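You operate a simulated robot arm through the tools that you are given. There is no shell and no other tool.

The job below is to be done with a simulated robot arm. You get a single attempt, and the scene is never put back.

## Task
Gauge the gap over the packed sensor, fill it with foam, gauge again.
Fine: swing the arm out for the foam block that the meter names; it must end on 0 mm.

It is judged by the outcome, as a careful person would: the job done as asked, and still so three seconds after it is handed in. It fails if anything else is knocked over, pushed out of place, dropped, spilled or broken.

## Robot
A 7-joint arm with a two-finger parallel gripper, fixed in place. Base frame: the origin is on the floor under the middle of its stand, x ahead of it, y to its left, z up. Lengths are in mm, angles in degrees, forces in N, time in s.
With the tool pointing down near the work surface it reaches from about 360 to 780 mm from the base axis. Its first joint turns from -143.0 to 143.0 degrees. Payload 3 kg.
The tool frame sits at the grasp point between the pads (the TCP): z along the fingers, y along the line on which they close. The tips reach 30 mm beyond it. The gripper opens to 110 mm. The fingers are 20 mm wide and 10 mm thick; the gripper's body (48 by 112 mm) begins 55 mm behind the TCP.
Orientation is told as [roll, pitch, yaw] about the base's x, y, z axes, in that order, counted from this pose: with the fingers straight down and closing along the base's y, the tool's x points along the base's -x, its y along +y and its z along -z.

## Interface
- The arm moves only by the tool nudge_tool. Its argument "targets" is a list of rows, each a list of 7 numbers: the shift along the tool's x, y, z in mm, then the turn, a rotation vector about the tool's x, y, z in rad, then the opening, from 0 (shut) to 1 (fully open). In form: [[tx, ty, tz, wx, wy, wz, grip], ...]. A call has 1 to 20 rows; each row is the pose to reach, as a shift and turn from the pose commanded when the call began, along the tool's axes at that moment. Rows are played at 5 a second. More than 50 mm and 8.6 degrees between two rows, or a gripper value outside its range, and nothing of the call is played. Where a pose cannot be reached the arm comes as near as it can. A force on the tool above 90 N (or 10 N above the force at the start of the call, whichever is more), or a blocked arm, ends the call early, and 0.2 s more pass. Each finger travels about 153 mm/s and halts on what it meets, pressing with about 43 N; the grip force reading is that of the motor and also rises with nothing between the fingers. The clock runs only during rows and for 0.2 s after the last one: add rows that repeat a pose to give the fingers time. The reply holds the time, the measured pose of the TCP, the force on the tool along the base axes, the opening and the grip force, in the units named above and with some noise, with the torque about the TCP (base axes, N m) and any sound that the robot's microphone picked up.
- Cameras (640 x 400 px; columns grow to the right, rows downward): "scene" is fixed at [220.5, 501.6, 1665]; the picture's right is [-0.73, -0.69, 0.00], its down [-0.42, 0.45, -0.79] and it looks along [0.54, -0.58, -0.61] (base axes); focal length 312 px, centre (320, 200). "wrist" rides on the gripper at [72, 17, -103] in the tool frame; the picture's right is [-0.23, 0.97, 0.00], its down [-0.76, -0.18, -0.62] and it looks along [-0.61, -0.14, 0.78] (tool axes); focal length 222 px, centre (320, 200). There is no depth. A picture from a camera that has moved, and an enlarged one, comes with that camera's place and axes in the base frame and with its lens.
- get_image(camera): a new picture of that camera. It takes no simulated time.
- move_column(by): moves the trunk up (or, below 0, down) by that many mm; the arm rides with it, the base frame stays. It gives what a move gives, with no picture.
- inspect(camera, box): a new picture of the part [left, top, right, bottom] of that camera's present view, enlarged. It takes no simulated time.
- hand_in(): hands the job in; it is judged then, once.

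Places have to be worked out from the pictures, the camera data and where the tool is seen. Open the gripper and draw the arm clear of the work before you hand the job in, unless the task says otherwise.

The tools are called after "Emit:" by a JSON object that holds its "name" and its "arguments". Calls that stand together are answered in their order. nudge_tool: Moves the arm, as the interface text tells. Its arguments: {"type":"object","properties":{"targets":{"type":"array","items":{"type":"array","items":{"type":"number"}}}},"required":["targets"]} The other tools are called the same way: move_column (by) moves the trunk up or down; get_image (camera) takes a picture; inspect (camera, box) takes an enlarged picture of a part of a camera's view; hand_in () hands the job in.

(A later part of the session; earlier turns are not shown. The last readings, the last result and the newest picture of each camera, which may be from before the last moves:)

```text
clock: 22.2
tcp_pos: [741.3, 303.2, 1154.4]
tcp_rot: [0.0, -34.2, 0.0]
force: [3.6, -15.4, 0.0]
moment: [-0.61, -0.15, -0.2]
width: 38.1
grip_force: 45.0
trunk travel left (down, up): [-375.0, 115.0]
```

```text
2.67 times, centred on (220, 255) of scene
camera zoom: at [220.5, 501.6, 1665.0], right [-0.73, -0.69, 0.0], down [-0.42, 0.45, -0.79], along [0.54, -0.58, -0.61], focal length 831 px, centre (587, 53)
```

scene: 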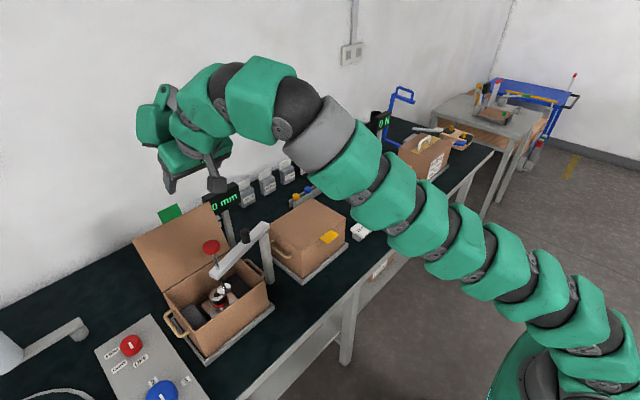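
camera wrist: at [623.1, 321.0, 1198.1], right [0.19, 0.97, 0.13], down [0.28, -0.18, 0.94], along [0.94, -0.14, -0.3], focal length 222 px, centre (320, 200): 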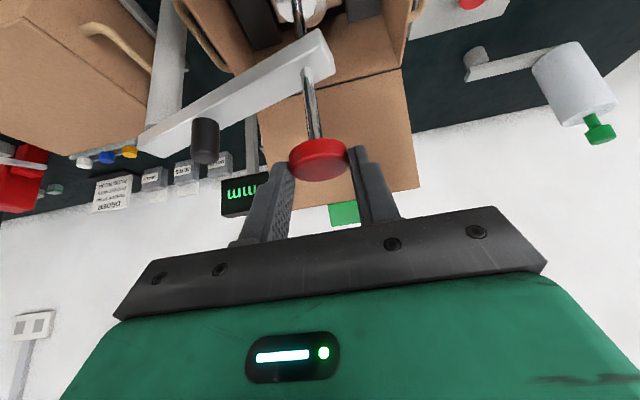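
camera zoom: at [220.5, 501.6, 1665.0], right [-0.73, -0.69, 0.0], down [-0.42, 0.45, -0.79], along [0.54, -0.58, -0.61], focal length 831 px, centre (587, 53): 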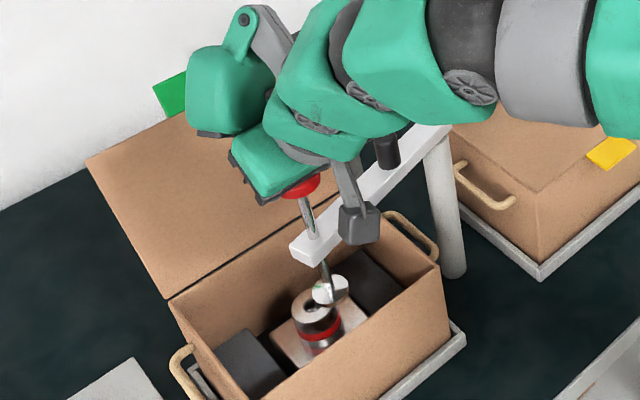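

The knob is held, with a small sideways load (-15 N in y) that shows it sits about 2.5 mm nearer in y. I continue the arc with that correction, up to about 86°.

Emit:
{"name": "nudge_tool", "arguments": {"targets": [[-4.0, -1.0, 2.7, 0, 0, 0, 0.25], [-8.9, 0.1, 6.1, 0, 0, 0, 0.25], [-13.9, 1.3, 9.5, 0, 0, 0, 0.25], [-19.0, 2.3, 13.0, 0, 0, 0, 0.25], [-24.0, 3.0, 16.4, 0, 0, 0, 0.25], [-29.1, 3.6, 19.9, 0, 0, 0, 0.25], [-29.1, 3.6, 19.9, 0, 0, 0, 0.25]]}}

Emit:
{"name": "get_image", "arguments": {"camera": "wrist"}}

Emit:
{"name": "inspect", "arguments": {"camera": "scene", "box": [140, 180, 300, 330]}}

```text
clock: 23.8
tcp_pos: [776.8, 308.8, 1156.6]
tcp_rot: [0.0, -34.4, 0.0]
force: [0.9, -6.1, -0.9]
moment: [-0.08, -0.11, -0.22]
width: 37.6
grip_force: 45.1
trunk travel left (down, up): [-375.0, 115.0]
```

```text
taken
camera wrist: at [659.8, 326.4, 1198.8], right [0.19, 0.97, 0.13], down [0.28, -0.18, 0.94], along [0.94, -0.14, -0.3], focal length 222 px, centre (320, 200)
```

wrist: 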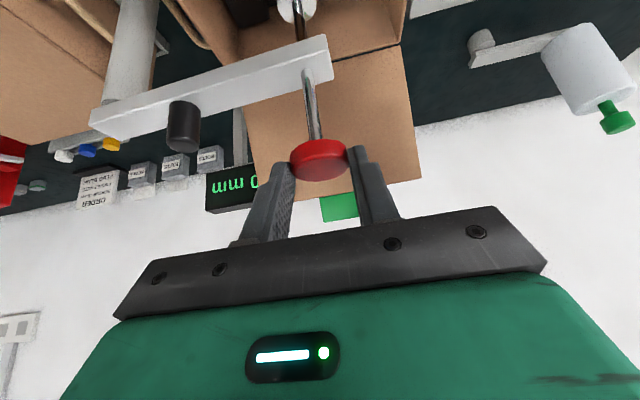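

```text
2.67 times, centred on (220, 255) of scene
camera zoom: at [220.5, 501.6, 1665.0], right [-0.73, -0.69, 0.0], down [-0.42, 0.45, -0.79], along [0.54, -0.58, -0.61], focal length 831 px, centre (587, 53)
```

zoom: 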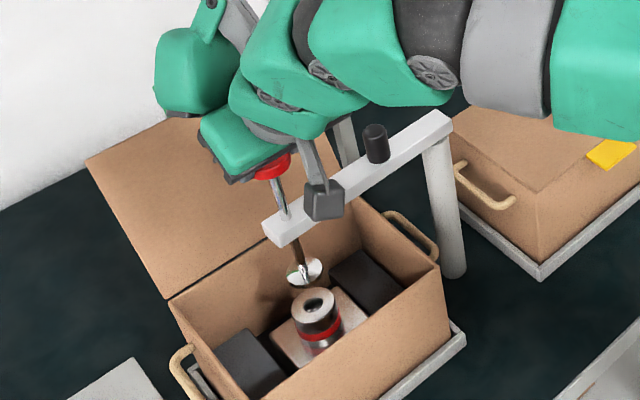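

The foot now projects to about (794, 308), right over the sensor, with the bar about square to its start. I release the knob, rise above it and shut the fingers, so I can press it from above with a clear view of the meter.

Emit:
{"name": "nudge_tool", "arguments": {"targets": [[0, 0, 0, 0, 0, 0, 0.45], [0, 0, 0, 0, 0, 0, 0.7], [0, 0, 0, 0, 0, 0, 0.7], [-17, 0, -24.8, 0, 0, 0, 0.7], [-33.9, 0, -49.5, 0, 0, 0, 0.7], [-39.5, 0, -57.8, 0, 0, 0, 0.7], [-39.5, 0, -57.8, 0, 0, 0, 0.3], [-39.5, 0, -57.8, 0, 0, 0, 0], [-39.5, 0, -57.8, 0, 0, 0, 0], [-39.5, 0, -57.8, 0, 0, 0, 0]]}}

Emit:
{"name": "get_image", "arguments": {"camera": "wrist"}}

Emit:
{"name": "inspect", "arguments": {"camera": "scene", "box": [140, 180, 300, 330]}}

```text
clock: 26.0
tcp_pos: [776.1, 309.0, 1225.9]
tcp_rot: [0.0, -34.3, 0.0]
force: [-0.9, -0.5, -0.3]
moment: [0.01, 0.01, -0.01]
width: 0.3
grip_force: 37.4
trunk travel left (down, up): [-375.0, 115.0]
```

```text
taken
camera wrist: at [658.2, 325.9, 1270.9], right [0.19, 0.97, 0.13], down [0.28, -0.18, 0.94], along [0.94, -0.14, -0.3], focal length 222 px, centre (320, 200)
```

wrist: 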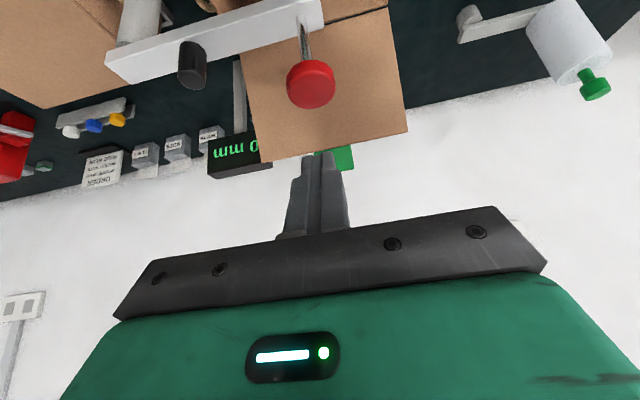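

```text
2.67 times, centred on (220, 255) of scene
camera zoom: at [220.5, 501.6, 1665.0], right [-0.73, -0.69, 0.0], down [-0.42, 0.45, -0.79], along [0.54, -0.58, -0.61], focal length 831 px, centre (587, 53)
```

zoom: 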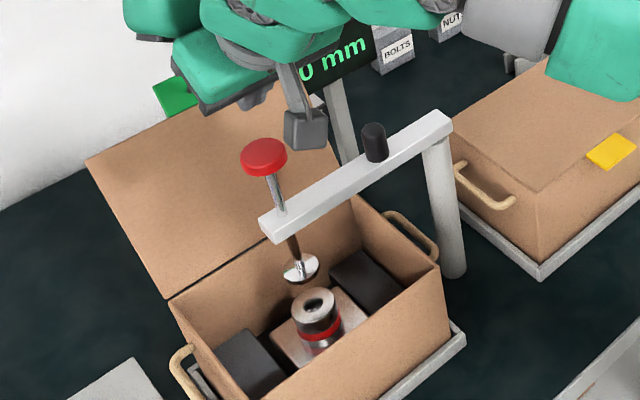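

The bar now lies along y and the foot is over the sensor within a few millimetres. I position the shut finger tips just above the centre of the knob.

Emit:
{"name": "nudge_tool", "arguments": {"targets": [[9.8, 0.5, 21.5, 0, 0, 0, 0], [19.7, 1, 42.9, 0, 0, 0, 0], [19.7, 1, 42.9, 0, 0, 0, 0]]}}

Emit:
{"name": "get_image", "arguments": {"camera": "wrist"}}

Emit:
{"name": "inspect", "arguments": {"camera": "scene", "box": [160, 190, 280, 300]}}

```text
clock: 26.8
tcp_pos: [783.5, 312.0, 1178.7]
tcp_rot: [0.0, -34.3, 0.0]
force: [-0.5, 0.2, -0.6]
moment: [-0.01, 0.01, -0.02]
width: 0.1
grip_force: 37.7
trunk travel left (down, up): [-375.0, 115.0]
```

```text
taken
camera wrist: at [665.4, 328.6, 1222.2], right [0.19, 0.97, 0.13], down [0.28, -0.18, 0.94], along [0.94, -0.14, -0.3], focal length 222 px, centre (320, 200)
```

wrist: 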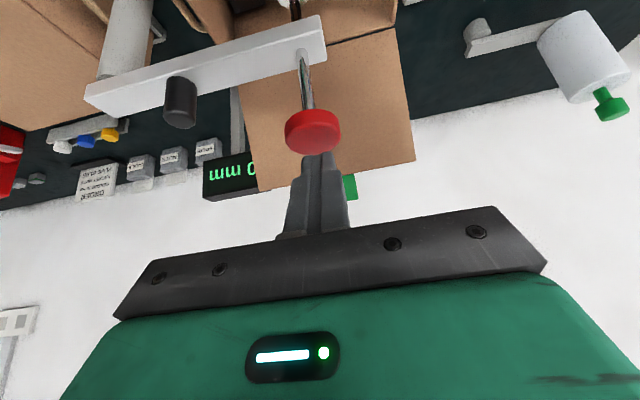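

```text
3.64 times, centred on (220, 245) of scene
camera zoom: at [220.5, 501.6, 1665.0], right [-0.73, -0.69, 0.0], down [-0.42, 0.45, -0.79], along [0.54, -0.58, -0.61], focal length 1134 px, centre (684, 36)
```

zoom: 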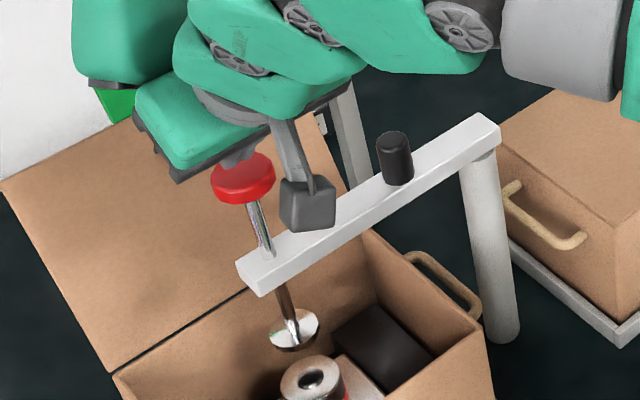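

The tips are right above the knob's centre. I press down in small steps, 40 mm first, watching the force.

Emit:
{"name": "nudge_tool", "arguments": {"targets": [[4.5, 0, 6.6, 0, 0, 0, 0], [9.0, 0, 13.2, 0, 0, 0, 0], [13.6, 0, 19.8, 0, 0, 0, 0], [18.1, 0, 26.4, 0, 0, 0, 0], [22.6, 0, 33.0, 0, 0, 0, 0]]}}

Emit:
{"name": "get_image", "arguments": {"camera": "wrist"}}

Emit:
{"name": "inspect", "arguments": {"camera": "scene", "box": [160, 190, 280, 310]}}

```text
clock: 28.0
tcp_pos: [784.1, 310.7, 1138.7]
tcp_rot: [0.0, -34.5, 0.0]
force: [0.6, 1.5, 1.7]
moment: [-0.04, -0.01, -0.02]
width: 0.0
grip_force: 38.1
trunk travel left (down, up): [-375.0, 115.0]
```

```text
taken
camera wrist: at [665.7, 328.0, 1183.0], right [0.19, 0.97, 0.13], down [0.28, -0.18, 0.94], along [0.94, -0.14, -0.3], focal length 222 px, centre (320, 200)
```

wrist: 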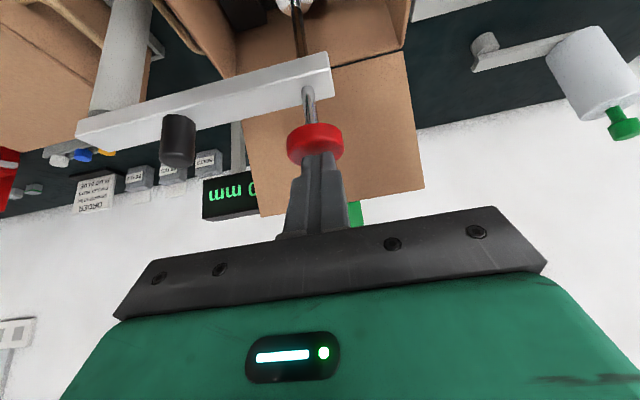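

```text
3.33 times, centred on (220, 250) of scene
camera zoom: at [220.5, 501.6, 1665.0], right [-0.73, -0.69, 0.0], down [-0.42, 0.45, -0.79], along [0.54, -0.58, -0.61], focal length 1039 px, centre (653, 33)
```

zoom: 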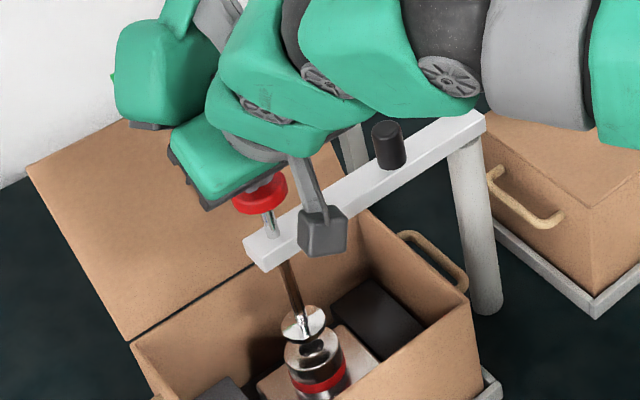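

The spring is very light (under 2 N) and the foot is nearing the sensor. I press on in 4 mm steps.

Emit:
{"name": "nudge_tool", "arguments": {"targets": [[2.3, 0, 3.3, 0, 0, 0, 0], [4.5, 0, 6.6, 0, 0, 0, 0], [6.8, 0, 9.9, 0, 0, 0, 0], [9.0, 0, 13.2, 0, 0, 0, 0]]}}

Emit:
{"name": "get_image", "arguments": {"camera": "wrist"}}

Emit:
{"name": "inspect", "arguments": {"camera": "scene", "box": [160, 190, 280, 310]}}

```text
clock: 29.0
tcp_pos: [783.4, 312.2, 1123.4]
tcp_rot: [-0.1, -34.4, -0.2]
force: [0.4, -1.7, 4.2]
moment: [-0.04, -0.06, 0.05]
width: 0.2
grip_force: 37.7
trunk travel left (down, up): [-375.0, 115.0]
```

```text
taken
camera wrist: at [665.2, 327.8, 1166.3], right [0.19, 0.97, 0.13], down [0.28, -0.18, 0.94], along [0.94, -0.14, -0.3], focal length 222 px, centre (320, 200)
```

wrist: 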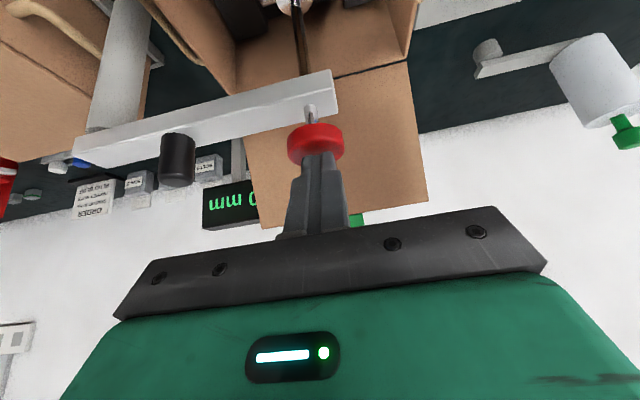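

```text
3.33 times, centred on (220, 250) of scene
camera zoom: at [220.5, 501.6, 1665.0], right [-0.73, -0.69, 0.0], down [-0.42, 0.45, -0.79], along [0.54, -0.58, -0.61], focal length 1039 px, centre (653, 33)
```

zoom: 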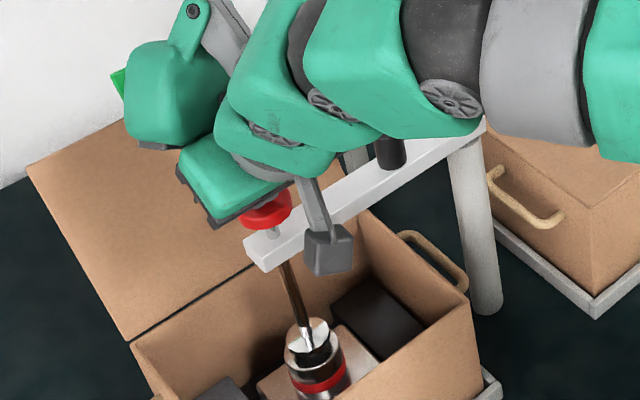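

The foot looks about on the sensor, with 4 N felt. I check the meter closely.

Emit:
{"name": "inspect", "arguments": {"camera": "wrist", "box": [190, 150, 310, 240]}}

Emit:
{"name": "inspect", "arguments": {"camera": "scene", "box": [190, 260, 260, 310]}}

```text
4.44 times, centred on (250, 195) of wrist
camera zoom: at [665.2, 327.8, 1166.3], right [0.19, 0.97, 0.13], down [0.28, -0.18, 0.94], along [0.94, -0.14, -0.3], focal length 987 px, centre (631, 222)
```

zoom: 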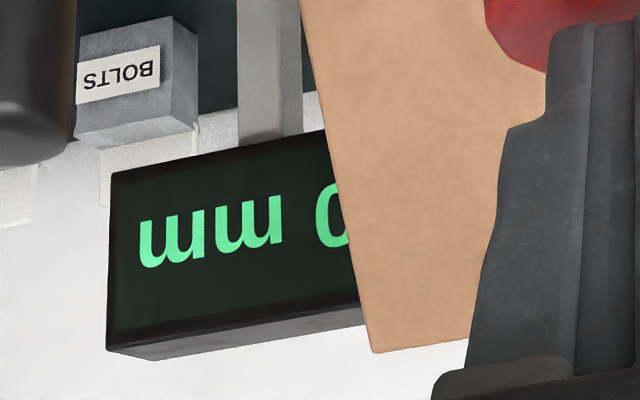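

```text
8.00 times, centred on (225, 285) of scene
camera zoom: at [220.5, 501.6, 1665.0], right [-0.73, -0.69, 0.0], down [-0.42, 0.45, -0.79], along [0.54, -0.58, -0.61], focal length 2494 px, centre (1080, -480)
```

zoom: 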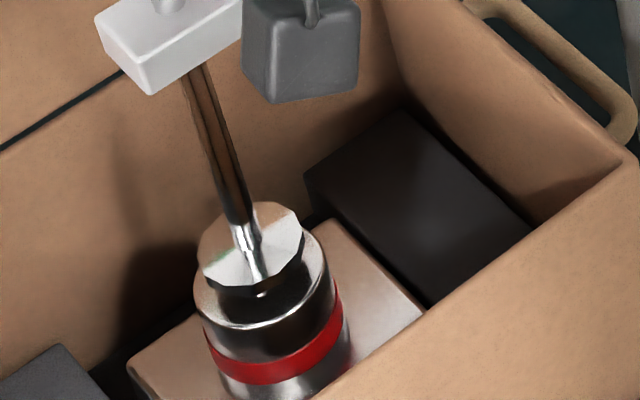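

The meter still shows 0 and the foot hovers a few millimetres above the sensor. I press a little further in 2 mm steps.

Emit:
{"name": "nudge_tool", "arguments": {"targets": [[1.1, 0, 1.65, 0, 0, 0, 0], [2.3, 0, 3.3, 0, 0, 0, 0], [3.4, 0, 5.0, 0, 0, 0, 0]]}}

Emit:
{"name": "inspect", "arguments": {"camera": "wrist", "box": [190, 100, 350, 240]}}

Emit:
{"name": "inspect", "arguments": {"camera": "scene", "box": [190, 260, 260, 310]}}

```text
clock: 29.8
tcp_pos: [782.9, 311.0, 1114.8]
tcp_rot: [0.0, -34.3, 0.0]
force: [0.4, -1.5, 3.4]
moment: [-0.01, -0.03, -0.04]
width: 0.2
grip_force: 37.8
trunk travel left (down, up): [-375.0, 115.0]
```

```text
2.86 times, centred on (270, 170) of wrist
camera zoom: at [664.8, 328.1, 1160.0], right [0.19, 0.97, 0.13], down [0.28, -0.18, 0.94], along [0.94, -0.14, -0.3], focal length 635 px, centre (463, 286)
```

zoom: 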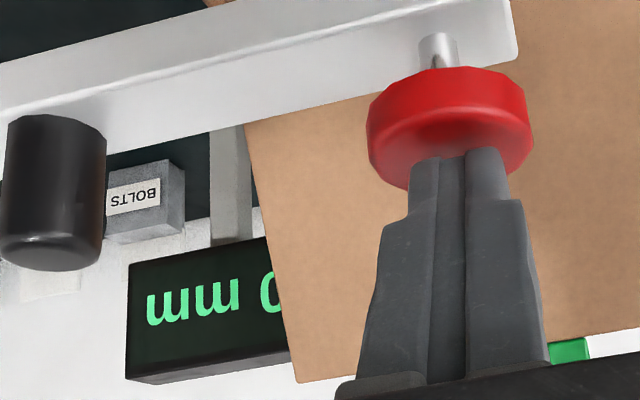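

```text
8.00 times, centred on (225, 285) of scene
camera zoom: at [220.5, 501.6, 1665.0], right [-0.73, -0.69, 0.0], down [-0.42, 0.45, -0.79], along [0.54, -0.58, -0.61], focal length 2494 px, centre (1080, -480)
```

zoom: 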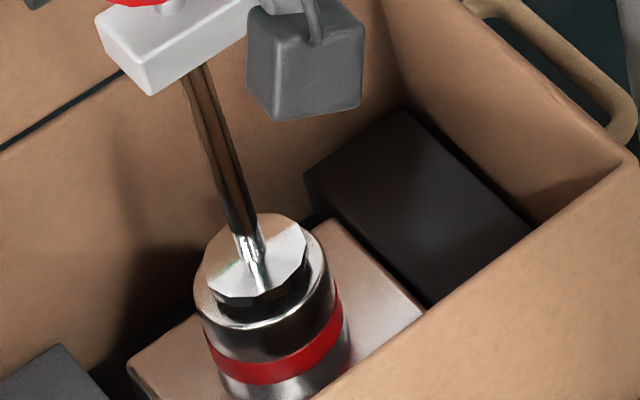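

Foot is still not touching. I continue pressing in 2 mm steps.

Emit:
{"name": "nudge_tool", "arguments": {"targets": [[1.1, 0, 1.65, 0, 0, 0, 0], [2.3, 0, 3.3, 0, 0, 0, 0], [3.4, 0, 5.0, 0, 0, 0, 0]]}}

Emit:
{"name": "inspect", "arguments": {"camera": "wrist", "box": [190, 100, 350, 240]}}

Emit:
{"name": "inspect", "arguments": {"camera": "scene", "box": [190, 260, 260, 310]}}

```text
clock: 30.6
tcp_pos: [781.2, 311.1, 1110.9]
tcp_rot: [0.0, -34.4, 0.0]
force: [1.7, 2.6, 9.0]
moment: [0.06, -0.15, 0.07]
width: 0.0
grip_force: 37.8
trunk travel left (down, up): [-375.0, 115.0]
```

```text
2.86 times, centred on (270, 170) of wrist
camera zoom: at [663.9, 327.8, 1154.0], right [0.19, 0.97, 0.13], down [0.28, -0.18, 0.94], along [0.94, -0.14, -0.3], focal length 635 px, centre (463, 286)
```

zoom: 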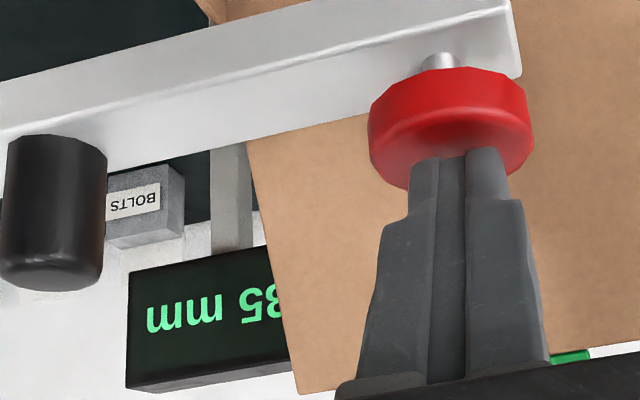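

```text
8.00 times, centred on (225, 285) of scene
camera zoom: at [220.5, 501.6, 1665.0], right [-0.73, -0.69, 0.0], down [-0.42, 0.45, -0.79], along [0.54, -0.58, -0.61], focal length 2494 px, centre (1080, -480)
```

zoom: 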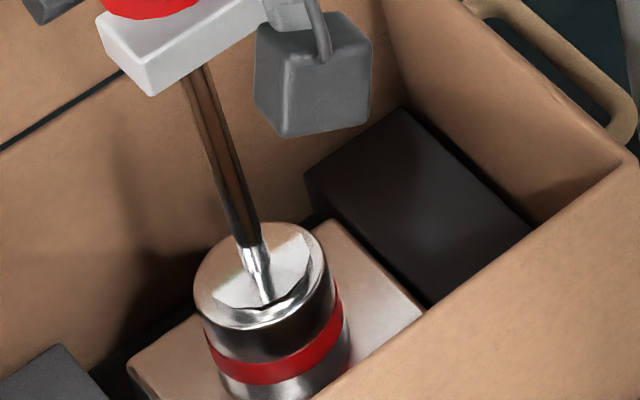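

Contact: 9 N and the meter now shows a number ending in 5. I zoom in on the first digit.

Emit:
{"name": "inspect", "arguments": {"camera": "wrist", "box": [220, 155, 270, 195]}}

Emit:
{"name": "inspect", "arguments": {"camera": "scene", "box": [190, 170, 260, 230]}}

```text
10.00 times, centred on (245, 175) of wrist
camera zoom: at [663.9, 327.8, 1154.0], right [0.19, 0.97, 0.13], down [0.28, -0.18, 0.94], along [0.94, -0.14, -0.3], focal length 2221 px, centre (1070, 450)
```

zoom: 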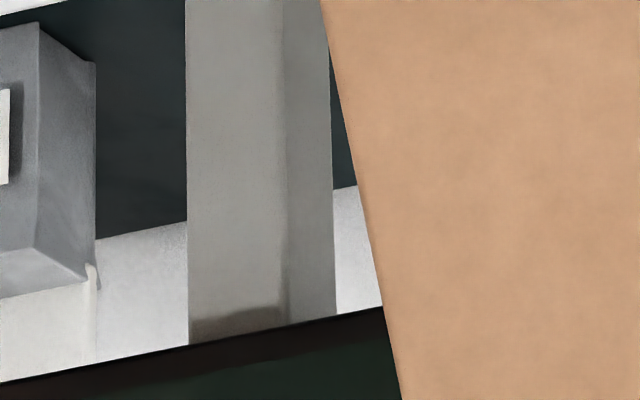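

```text
6.67 times, centred on (225, 200) of scene
camera zoom: at [220.5, 501.6, 1665.0], right [-0.73, -0.69, 0.0], down [-0.42, 0.45, -0.79], along [0.54, -0.58, -0.61], focal length 2078 px, centre (953, 200)
```

zoom: 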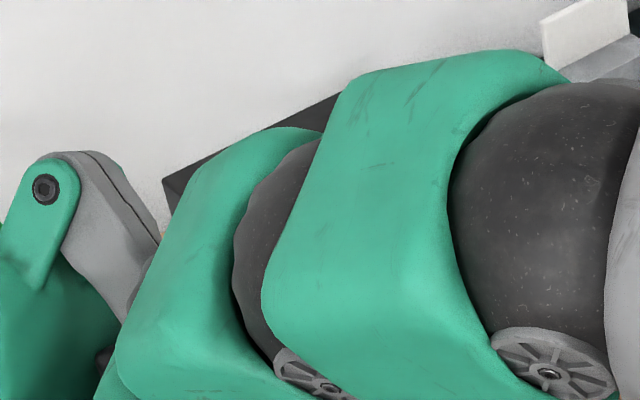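

That box was too high; I zoom in on the digits themselves.

Emit:
{"name": "inspect", "arguments": {"camera": "wrist", "box": [225, 190, 275, 225]}}

```text
11.43 times, centred on (250, 208) of wrist
camera zoom: at [663.9, 327.8, 1154.0], right [0.19, 0.97, 0.13], down [0.28, -0.18, 0.94], along [0.94, -0.14, -0.3], focal length 2538 px, centre (1120, 114)
```

zoom: 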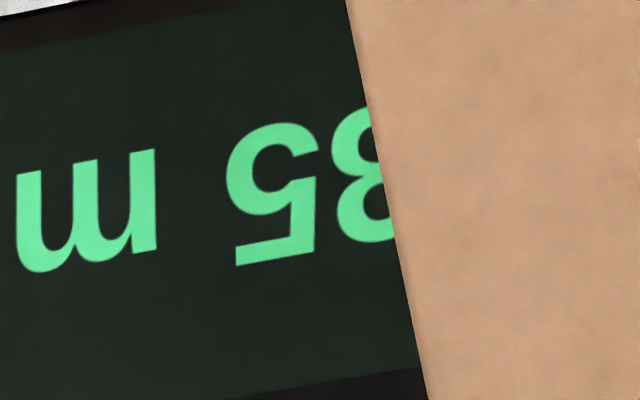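

The visible half of the first digit is the two bumps of a "3", so the meter reads 35 mm, matching my estimate. I hold it briefly, let the plunger up, and open the fingers above the knob.

Emit:
{"name": "nudge_tool", "arguments": {"targets": [[0, 0, 0, 0, 0, 0, 0], [0, 0, 0, 0, 0, 0, 0], [0, 0, 0, 0, 0, 0, 0], [-8.5, 0, -12.4, 0, 0, 0, 0], [-17, 0, -24.8, 0, 0, 0, 0], [-25.5, 0, -37.1, 0, 0, 0, 0], [-34, 0, -49.5, 0, 0, 0, 0], [-45, 0, -66, 0, 0, 0, 0], [-56, 0, -82, 0, 0, 0, 0], [-67, 0, -98, 0, 0, 0, 0], [-67, 0, -98, 0, 0, 0, 0.4], [-67, 0, -98, 0, 0, 0, 0.8], [-67, 0, -98, 0, 0, 0, 0.8]]}}

Emit:
{"name": "get_image", "arguments": {"camera": "wrist"}}

Emit:
{"name": "inspect", "arguments": {"camera": "scene", "box": [140, 180, 300, 330]}}

```text
clock: 33.4
tcp_pos: [784.7, 311.9, 1228.5]
tcp_rot: [0.0, -34.4, -0.1]
force: [0.4, -0.2, -0.3]
moment: [0.02, 0.0, -0.05]
width: 88.1
grip_force: 0.0
trunk travel left (down, up): [-375.0, 115.0]
```

```text
taken
camera wrist: at [666.8, 328.5, 1272.1], right [0.19, 0.97, 0.13], down [0.28, -0.18, 0.94], along [0.94, -0.14, -0.3], focal length 222 px, centre (320, 200)
```

wrist: 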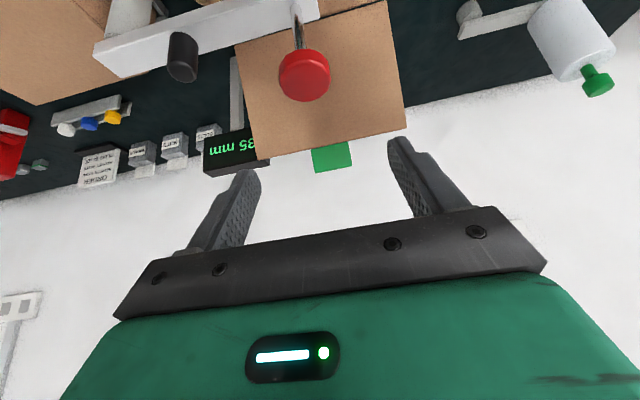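

```text
2.67 times, centred on (220, 255) of scene
camera zoom: at [220.5, 501.6, 1665.0], right [-0.73, -0.69, 0.0], down [-0.42, 0.45, -0.79], along [0.54, -0.58, -0.61], focal length 831 px, centre (587, 53)
```

zoom: 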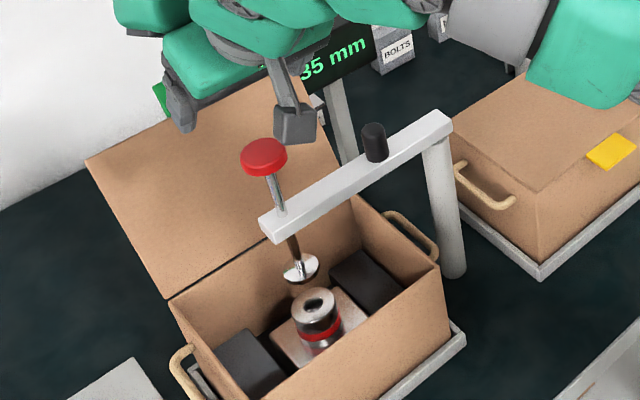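

The meter holds 35 mm. Now I go down around the knob again, take hold of it, and prepare to swing the bar out.

Emit:
{"name": "nudge_tool", "arguments": {"targets": [[14.6, -0.5, 20.5, 0, 0, 0, 0.8], [29.3, -1, 41, 0, 0, 0, 0.8], [43.9, -1.5, 61.5, 0, 0, 0, 0.8], [43.9, -1.5, 61.5, 0, 0, 0, 0.8], [43.9, -1.5, 61.5, 0, 0, 0, 0.55], [43.9, -1.5, 61.5, 0, 0, 0, 0.4], [43.9, -1.5, 61.5, 0, 0, 0, 0.25], [43.9, -1.5, 61.5, 0, 0, 0, 0.25], [43.9, -1.5, 61.5, 0, 0, 0, 0.25]]}}

Emit:
{"name": "get_image", "arguments": {"camera": "wrist"}}

Emit:
{"name": "inspect", "arguments": {"camera": "scene", "box": [140, 180, 300, 330]}}

```text
clock: 35.4
tcp_pos: [780.9, 310.3, 1155.1]
tcp_rot: [0.0, -34.4, 0.0]
force: [0.9, 2.4, 1.3]
moment: [0.03, -0.05, 0.06]
width: 37.2
grip_force: 45.2
trunk travel left (down, up): [-375.0, 115.0]
```

```text
taken
camera wrist: at [663.2, 326.5, 1198.6], right [0.19, 0.97, 0.13], down [0.28, -0.18, 0.94], along [0.94, -0.14, -0.3], focal length 222 px, centre (320, 200)
```

wrist: 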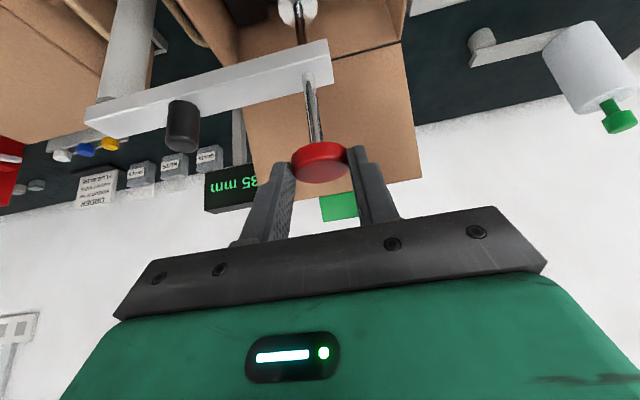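

```text
2.67 times, centred on (220, 255) of scene
camera zoom: at [220.5, 501.6, 1665.0], right [-0.73, -0.69, 0.0], down [-0.42, 0.45, -0.79], along [0.54, -0.58, -0.61], focal length 831 px, centre (587, 53)
```

zoom: 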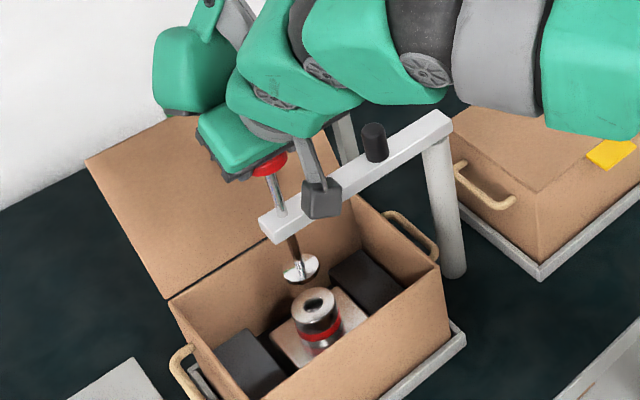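

The knob is held with almost no side load. I swing the bar back out along the same arc, the first 30°.

Emit:
{"name": "nudge_tool", "arguments": {"targets": [[6.4, -0.2, -4.4, 0, 0, 0, 0.25], [12.7, -0.7, -8.7, 0, 0, 0, 0.25], [19.0, -1.5, -13.0, 0, 0, 0, 0.25], [25.3, -2.7, -17.3, 0, 0, 0, 0.25], [31.6, -4.2, -21.6, 0, 0, 0, 0.25], [37.8, -6.0, -25.9, 0, 0, 0, 0.25], [43.9, -8.2, -30.0, 0, 0, 0, 0.25], [49.9, -10.7, -34.2, 0, 0, 0, 0.25], [55.8, -13.5, -38.2, 0, 0, 0, 0.25], [61.7, -16.6, -42.3, 0, 0, 0, 0.25], [67.4, -20.0, -46.2, 0, 0, 0, 0.25], [73.0, -23.7, -50.0, 0, 0, 0, 0.25]]}}

Emit:
{"name": "get_image", "arguments": {"camera": "wrist"}}

```text
clock: 38.0
tcp_pos: [692.1, 290.5, 1153.4]
tcp_rot: [0.0, -34.5, 0.1]
force: [-15.4, 34.5, 0.8]
moment: [0.86, -0.02, 1.2]
width: 36.1
grip_force: 45.4
trunk travel left (down, up): [-375.0, 115.0]
```

```text
taken
camera wrist: at [573.9, 306.2, 1197.0], right [0.19, 0.97, 0.13], down [0.28, -0.18, 0.94], along [0.94, -0.14, -0.3], focal length 222 px, centre (320, 200)
```

wrist: 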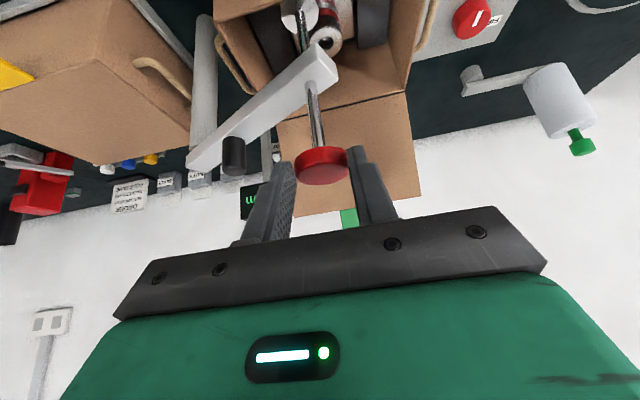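

The side load (34 N in y) shows my circle was slightly off: the data fits a pivot nearer (785, 138) with radius 171. I relax and continue the swing with the corrected circle.

Emit:
{"name": "nudge_tool", "arguments": {"targets": [[2.0, 2.3, -1.4, 0, 0, 0, 0.25], [6.3, -0.7, -4.3, 0, 0, 0, 0.25], [9.4, -3.1, -6.4, 0, 0, 0, 0.25], [14.5, -7.2, -9.9, 0, 0, 0, 0.25], [19.5, -11.6, -13.3, 0, 0, 0, 0.25], [24.3, -16.3, -16.6, 0, 0, 0, 0.25], [28.9, -21.2, -19.8, 0, 0, 0, 0.25], [33.3, -26.4, -22.8, 0, 0, 0, 0.25], [37.6, -31.8, -25.8, 0, 0, 0, 0.25], [41.7, -37.4, -28.5, 0, 0, 0, 0.25]]}}

Emit:
{"name": "get_image", "arguments": {"camera": "wrist"}}

```text
clock: 40.2
tcp_pos: [641.5, 250.0, 1154.3]
tcp_rot: [-0.1, -34.3, 0.1]
force: [-0.5, -0.1, 1.6]
moment: [-0.01, -0.05, 0.0]
width: 27.8
grip_force: 0.1
trunk travel left (down, up): [-375.0, 115.0]
```

```text
taken
camera wrist: at [523.7, 265.7, 1197.2], right [0.19, 0.97, 0.13], down [0.28, -0.18, 0.94], along [0.94, -0.14, -0.3], focal length 222 px, centre (320, 200)
```

wrist: 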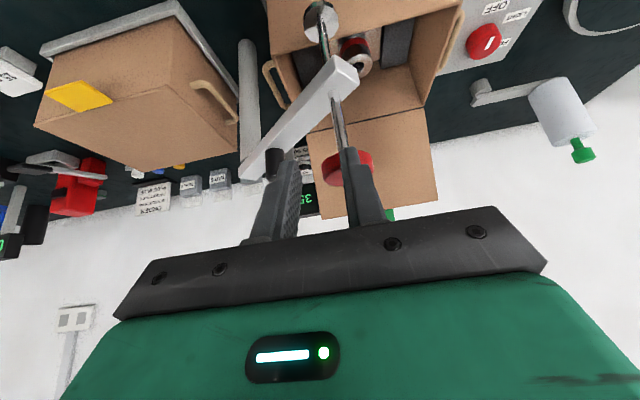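

The knob slipped out of the finger tips (the opening dropped to 27.8 mm), with no harm done; the bar rests at about 45°. I rise, open, and locate the knob again.

Emit:
{"name": "nudge_tool", "arguments": {"targets": [[0, 0, 0, 0, 0, 0, 0.25], [-11.3, 0, -16.5, 0, 0, 0, 0.25], [-22.6, 0, -33, 0, 0, 0, 0.25], [-33.9, 0, -49.5, 0, 0, 0, 0.25], [-45.2, 0, -66, 0, 0, 0, 0.25], [-45.2, 0, -66, 0, 0, 0, 0.8], [-45.2, 0, -66, 0, 0, 0, 0.8]]}}

Emit:
{"name": "get_image", "arguments": {"camera": "wrist"}}

Emit:
{"name": "inspect", "arguments": {"camera": "scene", "box": [160, 170, 340, 330]}}

```text
clock: 41.8
tcp_pos: [642.0, 247.2, 1233.9]
tcp_rot: [0.0, -34.4, -0.1]
force: [0.6, -0.1, -0.6]
moment: [0.03, 0.03, 0.02]
width: 88.0
grip_force: 0.1
trunk travel left (down, up): [-375.0, 115.0]
```

```text
taken
camera wrist: at [524.7, 263.8, 1277.4], right [0.19, 0.97, 0.13], down [0.28, -0.18, 0.94], along [0.94, -0.14, -0.3], focal length 222 px, centre (320, 200)
```

wrist: 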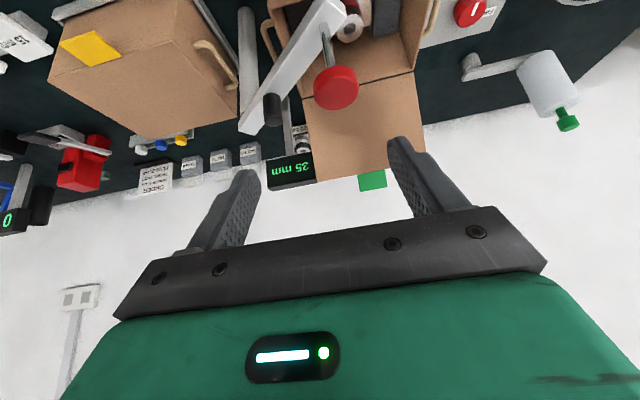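

```text
2.50 times, centred on (250, 250) of scene
camera zoom: at [220.5, 501.6, 1665.0], right [-0.73, -0.69, 0.0], down [-0.42, 0.45, -0.79], along [0.54, -0.58, -0.61], focal length 779 px, centre (495, 75)
```

zoom: 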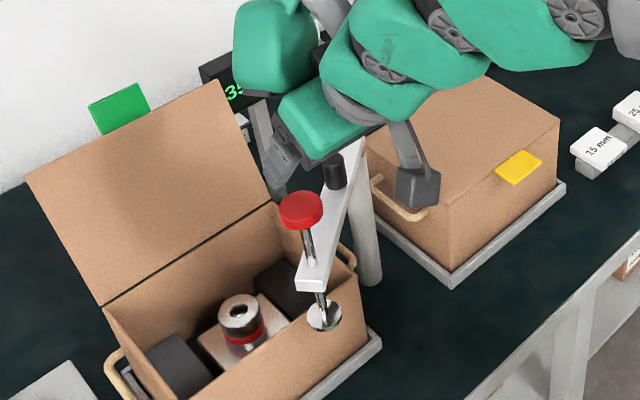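

The meter reads a clear "35 mm" from here. The knob is at (678, 268); this time I'll cage it deeper between the fingers (about 5 mm clearance per side) and pull it round without squeezing.

Emit:
{"name": "nudge_tool", "arguments": {"targets": [[-5.8, 10.6, 16.1, 0, 0, 0, 0.8], [-11.6, 21.2, 32.2, 0, 0, 0, 0.8], [1.4, 21.2, 51.2, 0, 0, 0, 0.8], [15.6, 21.2, 71.8, 0, 0, 0, 0.8], [29.7, 21.2, 92.4, 0, 0, 0, 0.8], [29.7, 21.2, 92.4, 0, 0, 0, 0.8], [29.7, 21.2, 92.4, 0, 0, 0, 0.6], [29.7, 21.2, 92.4, 0, 0, 0, 0.48], [29.7, 21.2, 92.4, 0, 0, 0, 0.48]]}}

Emit:
{"name": "get_image", "arguments": {"camera": "wrist"}}

Emit:
{"name": "inspect", "arguments": {"camera": "scene", "box": [160, 170, 340, 330]}}

```text
clock: 43.8
tcp_pos: [669.6, 270.1, 1140.7]
tcp_rot: [0.0, -34.3, 0.0]
force: [-0.4, 0.5, -1.0]
moment: [0.02, 0.01, 0.0]
width: 52.8
grip_force: 0.0
trunk travel left (down, up): [-375.0, 115.0]
```

```text
taken
camera wrist: at [552.3, 286.6, 1183.6], right [0.19, 0.97, 0.13], down [0.28, -0.18, 0.94], along [0.94, -0.14, -0.3], focal length 222 px, centre (320, 200)
```

wrist: 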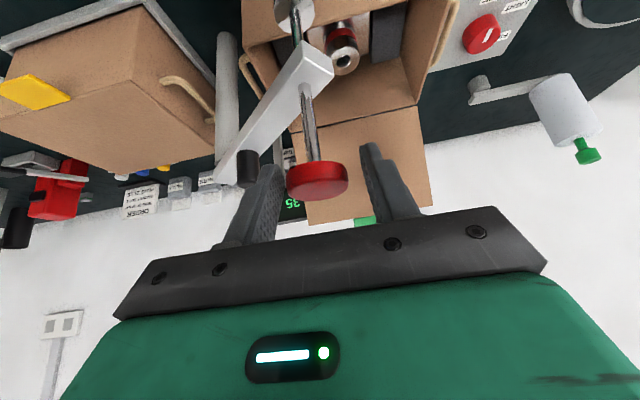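

```text
2.50 times, centred on (250, 250) of scene
camera zoom: at [220.5, 501.6, 1665.0], right [-0.73, -0.69, 0.0], down [-0.42, 0.45, -0.79], along [0.54, -0.58, -0.61], focal length 779 px, centre (495, 75)
```

zoom: 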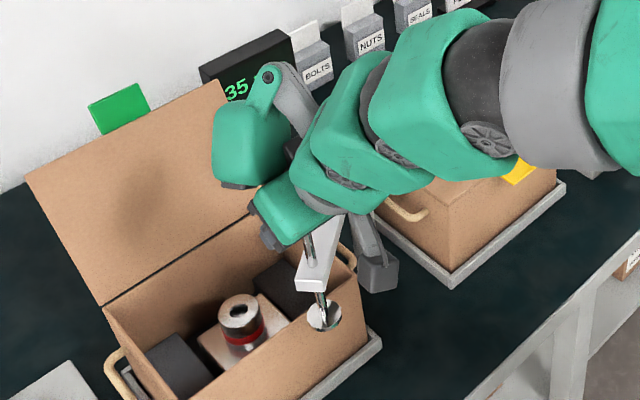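

The knob sits between the fingers as planned. I draw it round the arc, first to about 25°.

Emit:
{"name": "nudge_tool", "arguments": {"targets": [[3.3, -7, -2.3, 0, 0, 0, 0.48], [6.6, -12.5, -4.5, 0, 0, 0, 0.48], [10.0, -18, -6.8, 0, 0, 0, 0.48], [14.1, -23.4, -9.6, 0, 0, 0, 0.48], [18.2, -28.9, -12.5, 0, 0, 0, 0.48], [22.0, -34.8, -15.0, 0, 0, 0, 0.48], [25.7, -40.7, -17.6, 0, 0, 0, 0.48], [29.0, -47.0, -19.8, 0, 0, 0, 0.48], [32.3, -53.2, -22.1, 0, 0, 0, 0.48], [35.2, -59.8, -24.0, 0, 0, 0, 0.48], [38.0, -66.4, -26.0, 0, 0, 0, 0.48]]}}

Emit:
{"name": "get_image", "arguments": {"camera": "wrist"}}

```text
clock: 46.2
tcp_pos: [624.3, 202.4, 1138.3]
tcp_rot: [0.0, -34.2, 0.0]
force: [-0.6, 1.1, -0.6]
moment: [-0.02, -0.03, -0.03]
width: 52.8
grip_force: 0.1
trunk travel left (down, up): [-375.0, 115.0]
```

```text
taken
camera wrist: at [506.6, 219.7, 1182.9], right [0.19, 0.97, 0.13], down [0.28, -0.18, 0.94], along [0.94, -0.14, -0.3], focal length 222 px, centre (320, 200)
```

wrist: 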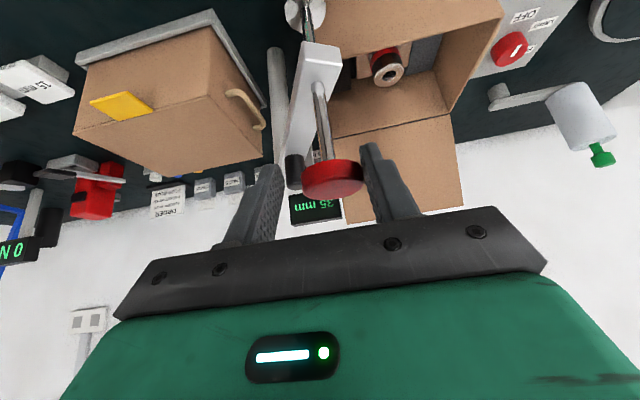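

Works smoothly. I bring the bar on to its original resting direction.

Emit:
{"name": "nudge_tool", "arguments": {"targets": [[2.3, -7, -1.6, 0, 0, 0, 0.48], [4.6, -13.7, -3.2, 0, 0, 0, 0.48], [6.5, -20.7, -4.5, 0, 0, 0, 0.48], [8.3, -27.8, -5.7, 0, 0, 0, 0.48], [9.7, -35.0, -6.6, 0, 0, 0, 0.48], [11.0, -42.3, -7.5, 0, 0, 0, 0.48], [11.8, -49.6, -8.0, 0, 0, 0, 0.48], [12.6, -57.0, -8.6, 0, 0, 0, 0.48], [13.0, -64.4, -8.9, 0, 0, 0, 0.48], [13.1, -71.8, -9.0, 0, 0, 0, 0.48], [13.1, -76.0, -9.0, 0, 0, 0, 0.48]]}}

Emit:
{"name": "get_image", "arguments": {"camera": "wrist"}}

Emit:
{"name": "get_image", "arguments": {"camera": "scene"}}

```text
clock: 48.6
tcp_pos: [610.6, 125.6, 1140.7]
tcp_rot: [0.0, -34.5, 0.0]
force: [-0.6, 1.2, 0.2]
moment: [-0.03, 0.02, -0.01]
width: 52.7
grip_force: 0.0
trunk travel left (down, up): [-375.0, 115.0]
```

```text
taken
camera wrist: at [491.8, 142.9, 1184.1], right [0.19, 0.97, 0.13], down [0.28, -0.18, 0.94], along [0.94, -0.14, -0.3], focal length 222 px, centre (320, 200)
```

wrist: 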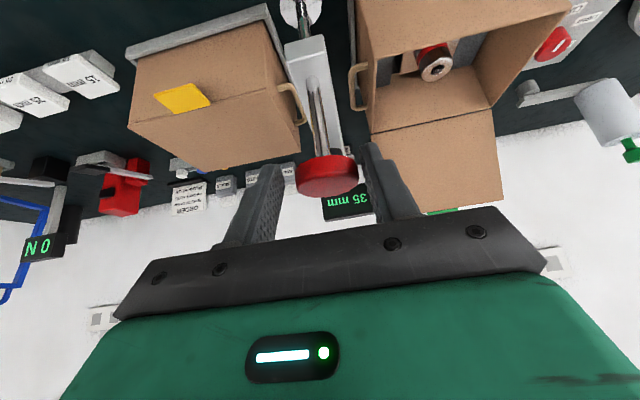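

```text
taken
```

scene: 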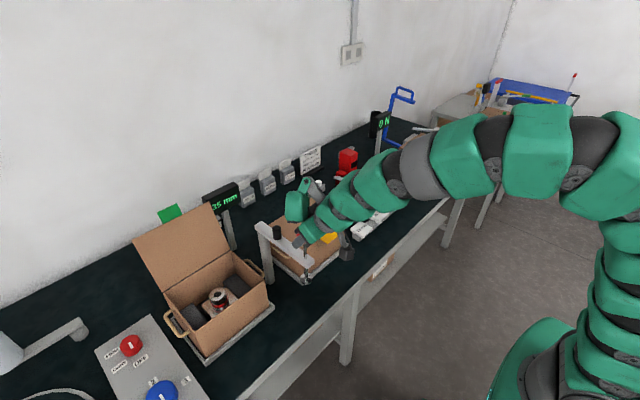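

The bar is back at its original rest direction and the meter still holds 35 mm. I rise clear of the knob and travel at a safe height over to the foam blocks.

Emit:
{"name": "nudge_tool", "arguments": {"targets": [[0, 2, 0, 0, 0, 0, 0.6], [-17, 2, -24.8, 0, 0, 0, 0.6], [-37, 2, -54, 0, 0, 0, 0.6], [-56.5, 2, -82.5, 0, 0, 0, 0.7], [-56.5, -35, -82.5, 0, 0, 0, 0.7], [-56.5, -75, -82.5, 0, 0, 0, 0.7], [-56.5, -115, -82.5, 0, 0, 0, 0.7], [-56.5, -155, -82.5, 0, 0, 0, 0.7], [-56.5, -195, -82.5, 0, 0, 0, 0.7], [-56.5, -235, -82.5, 0, 0, 0, 0.7], [-56.5, -275, -82.5, 0, 0, 0, 0.7], [-56.5, -315, -82.5, 0, 0, 0, 0.7], [-56.5, -355, -82.5, 0, 0, 0, 0.7], [-56.5, -395, -82.5, 0, 0, 0, 0.7], [-56.5, -435, -82.5, 0, 0, 0, 0.7], [-56.5, -475, -82.5, 0, 0, 0, 0.7], [-56.5, -515, -82.5, 0, 0, 0, 0.7], [-56.5, -555, -82.5, 0, 0, 0, 0.7]]}}

Emit:
{"name": "get_image", "arguments": {"camera": "wrist"}}

Emit:
{"name": "get_image", "arguments": {"camera": "scene"}}

```text
clock: 52.4
tcp_pos: [606.7, -426.2, 1239.4]
tcp_rot: [-0.1, -34.3, 0.1]
force: [0.1, 0.2, 0.4]
moment: [-0.03, 0.01, -0.01]
width: 77.0
grip_force: 0.1
trunk travel left (down, up): [-375.0, 115.0]
```

```text
taken
camera wrist: at [488.9, -409.7, 1283.1], right [0.19, 0.97, 0.13], down [0.28, -0.18, 0.94], along [0.94, -0.14, -0.3], focal length 222 px, centre (320, 200)
```

wrist: 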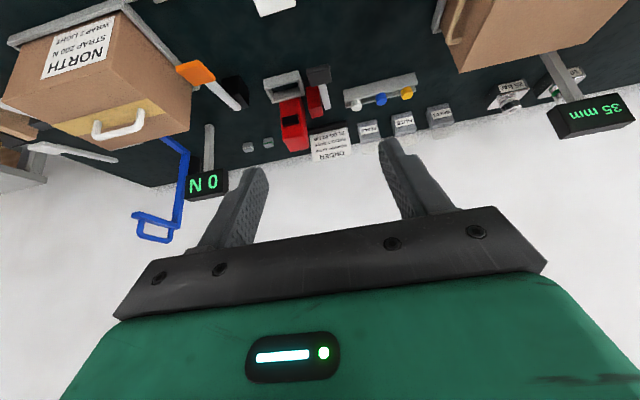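

```text
taken
```

scene: 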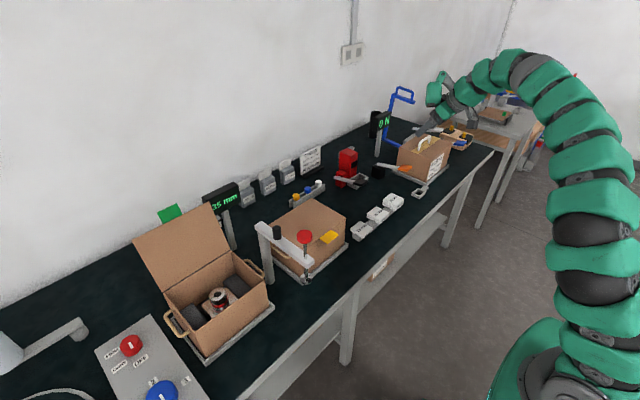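

The 35 mm block is right at the top edge of the picture. I move back and lower to view the blocks properly.

Emit:
{"name": "nudge_tool", "arguments": {"targets": [[23.5, 0, 13.0, 0, 0, 0, 0.8], [47, 0, 26.0, 0, 0, 0, 0.8], [70.4, 0, 39.1, 0, 0, 0, 0.8], [94, 0, 52.0, 0, 0, 0, 0.8], [117.3, 0, 65.1, 0, 0, 0, 0.8]]}}

Emit:
{"name": "get_image", "arguments": {"camera": "wrist"}}

Emit:
{"name": "inspect", "arguments": {"camera": "scene", "box": [340, 180, 420, 250]}}

```text
clock: 53.6
tcp_pos: [549.0, -428.0, 1118.2]
tcp_rot: [0.1, -34.3, 0.0]
force: [-0.4, 0.4, -0.1]
moment: [-0.01, 0.05, -0.01]
width: 88.0
grip_force: 0.0
trunk travel left (down, up): [-375.0, 115.0]
```

```text
taken
camera wrist: at [430.6, -412.3, 1162.5], right [0.19, 0.97, 0.13], down [0.28, -0.18, 0.94], along [0.94, -0.14, -0.3], focal length 222 px, centre (320, 200)
```

wrist: 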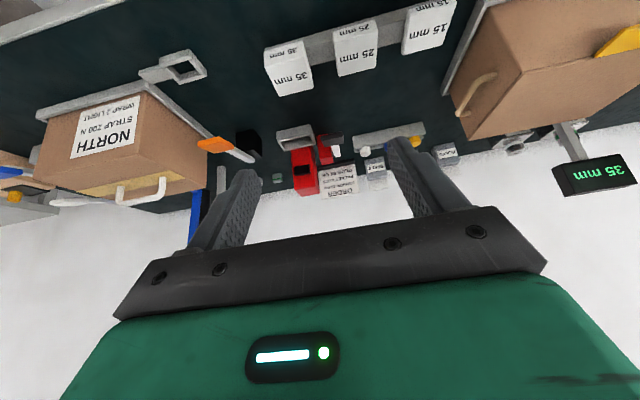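

```text
5.71 times, centred on (380, 215) of scene
camera zoom: at [220.5, 501.6, 1665.0], right [-0.73, -0.69, 0.0], down [-0.42, 0.45, -0.79], along [0.54, -0.58, -0.61], focal length 1782 px, centre (-23, 114)
```

zoom: 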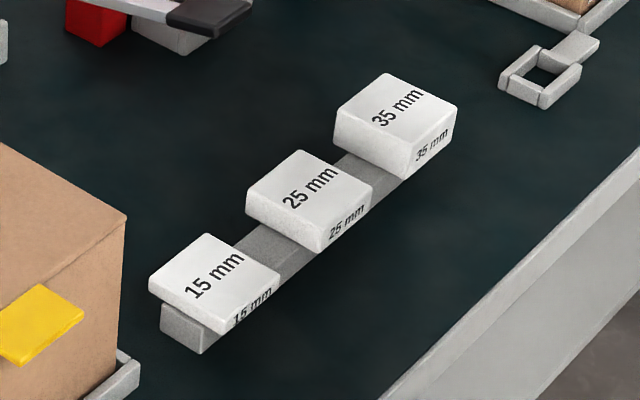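

Blocks are clearly seen. I zoom in to triangulate the 35 mm block.

Emit:
{"name": "inspect", "arguments": {"camera": "wrist", "box": [240, 0, 480, 150]}}

Emit:
{"name": "inspect", "arguments": {"camera": "wrist", "box": [240, 20, 340, 110]}}

```text
2.67 times, centred on (360, 75) of wrist
camera zoom: at [430.6, -412.3, 1162.5], right [0.19, 0.97, 0.13], down [0.28, -0.18, 0.94], along [0.94, -0.14, -0.3], focal length 592 px, centre (213, 533)
```

zoom: 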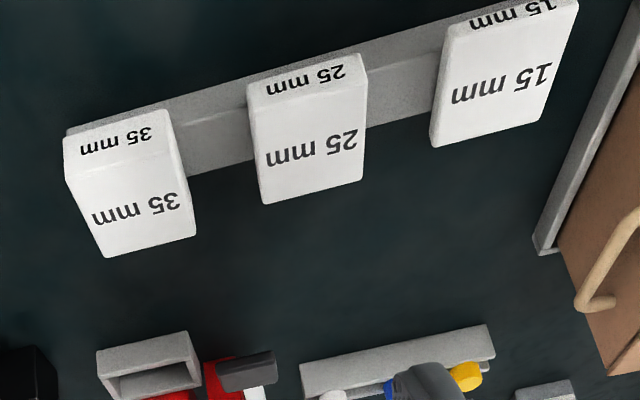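

```text
4.44 times, centred on (290, 65) of wrist
camera zoom: at [430.6, -412.3, 1162.5], right [0.19, 0.97, 0.13], down [0.28, -0.18, 0.94], along [0.94, -0.14, -0.3], focal length 987 px, centre (453, 800)
```

zoom: 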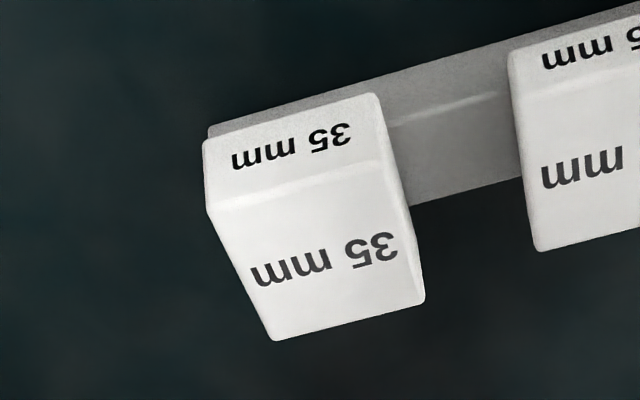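

The 35 mm block centre comes out at about (698, -470) with its top at z≈870, and about 43 mm gap to the 25 mm block. That is far out, so I lower the trunk to bring the shoulder level for best reach.

Emit:
{"name": "move_column", "arguments": {"by": -130}}

Emit:
{"name": "get_image", "arguments": {"camera": "wrist"}}

Emit:
{"name": "inspect", "arguments": {"camera": "wrist", "box": [220, 60, 400, 180]}}

```text
clock: 55.2
tcp_pos: [548.5, -428.8, 990.9]
tcp_rot: [0.0, -34.4, 0.0]
force: [0.4, 0.3, 0.7]
moment: [0.01, -0.02, -0.05]
width: 88.1
grip_force: 0.0
trunk travel left (down, up): [-245.0, 245.0]
```

```text
taken
camera wrist: at [430.6, -412.4, 1033.0], right [0.19, 0.97, 0.13], down [0.28, -0.18, 0.94], along [0.94, -0.14, -0.3], focal length 222 px, centre (320, 200)
```

wrist: 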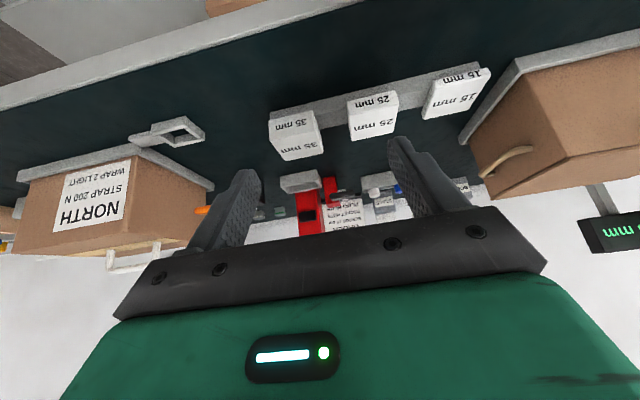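

```text
3.33 times, centred on (310, 120) of wrist
camera zoom: at [430.6, -412.4, 1033.0], right [0.19, 0.97, 0.13], down [0.28, -0.18, 0.94], along [0.94, -0.14, -0.3], focal length 740 px, centre (353, 467)
```

zoom: 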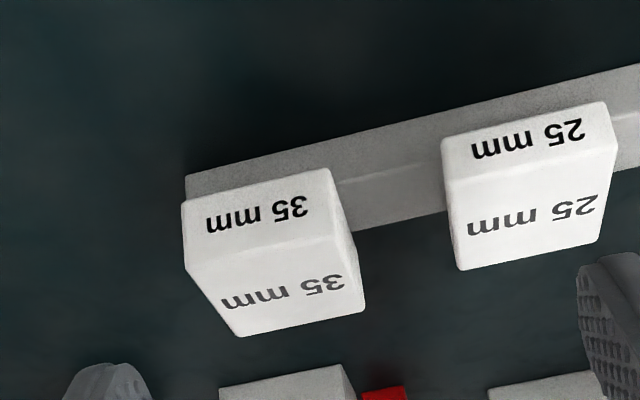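

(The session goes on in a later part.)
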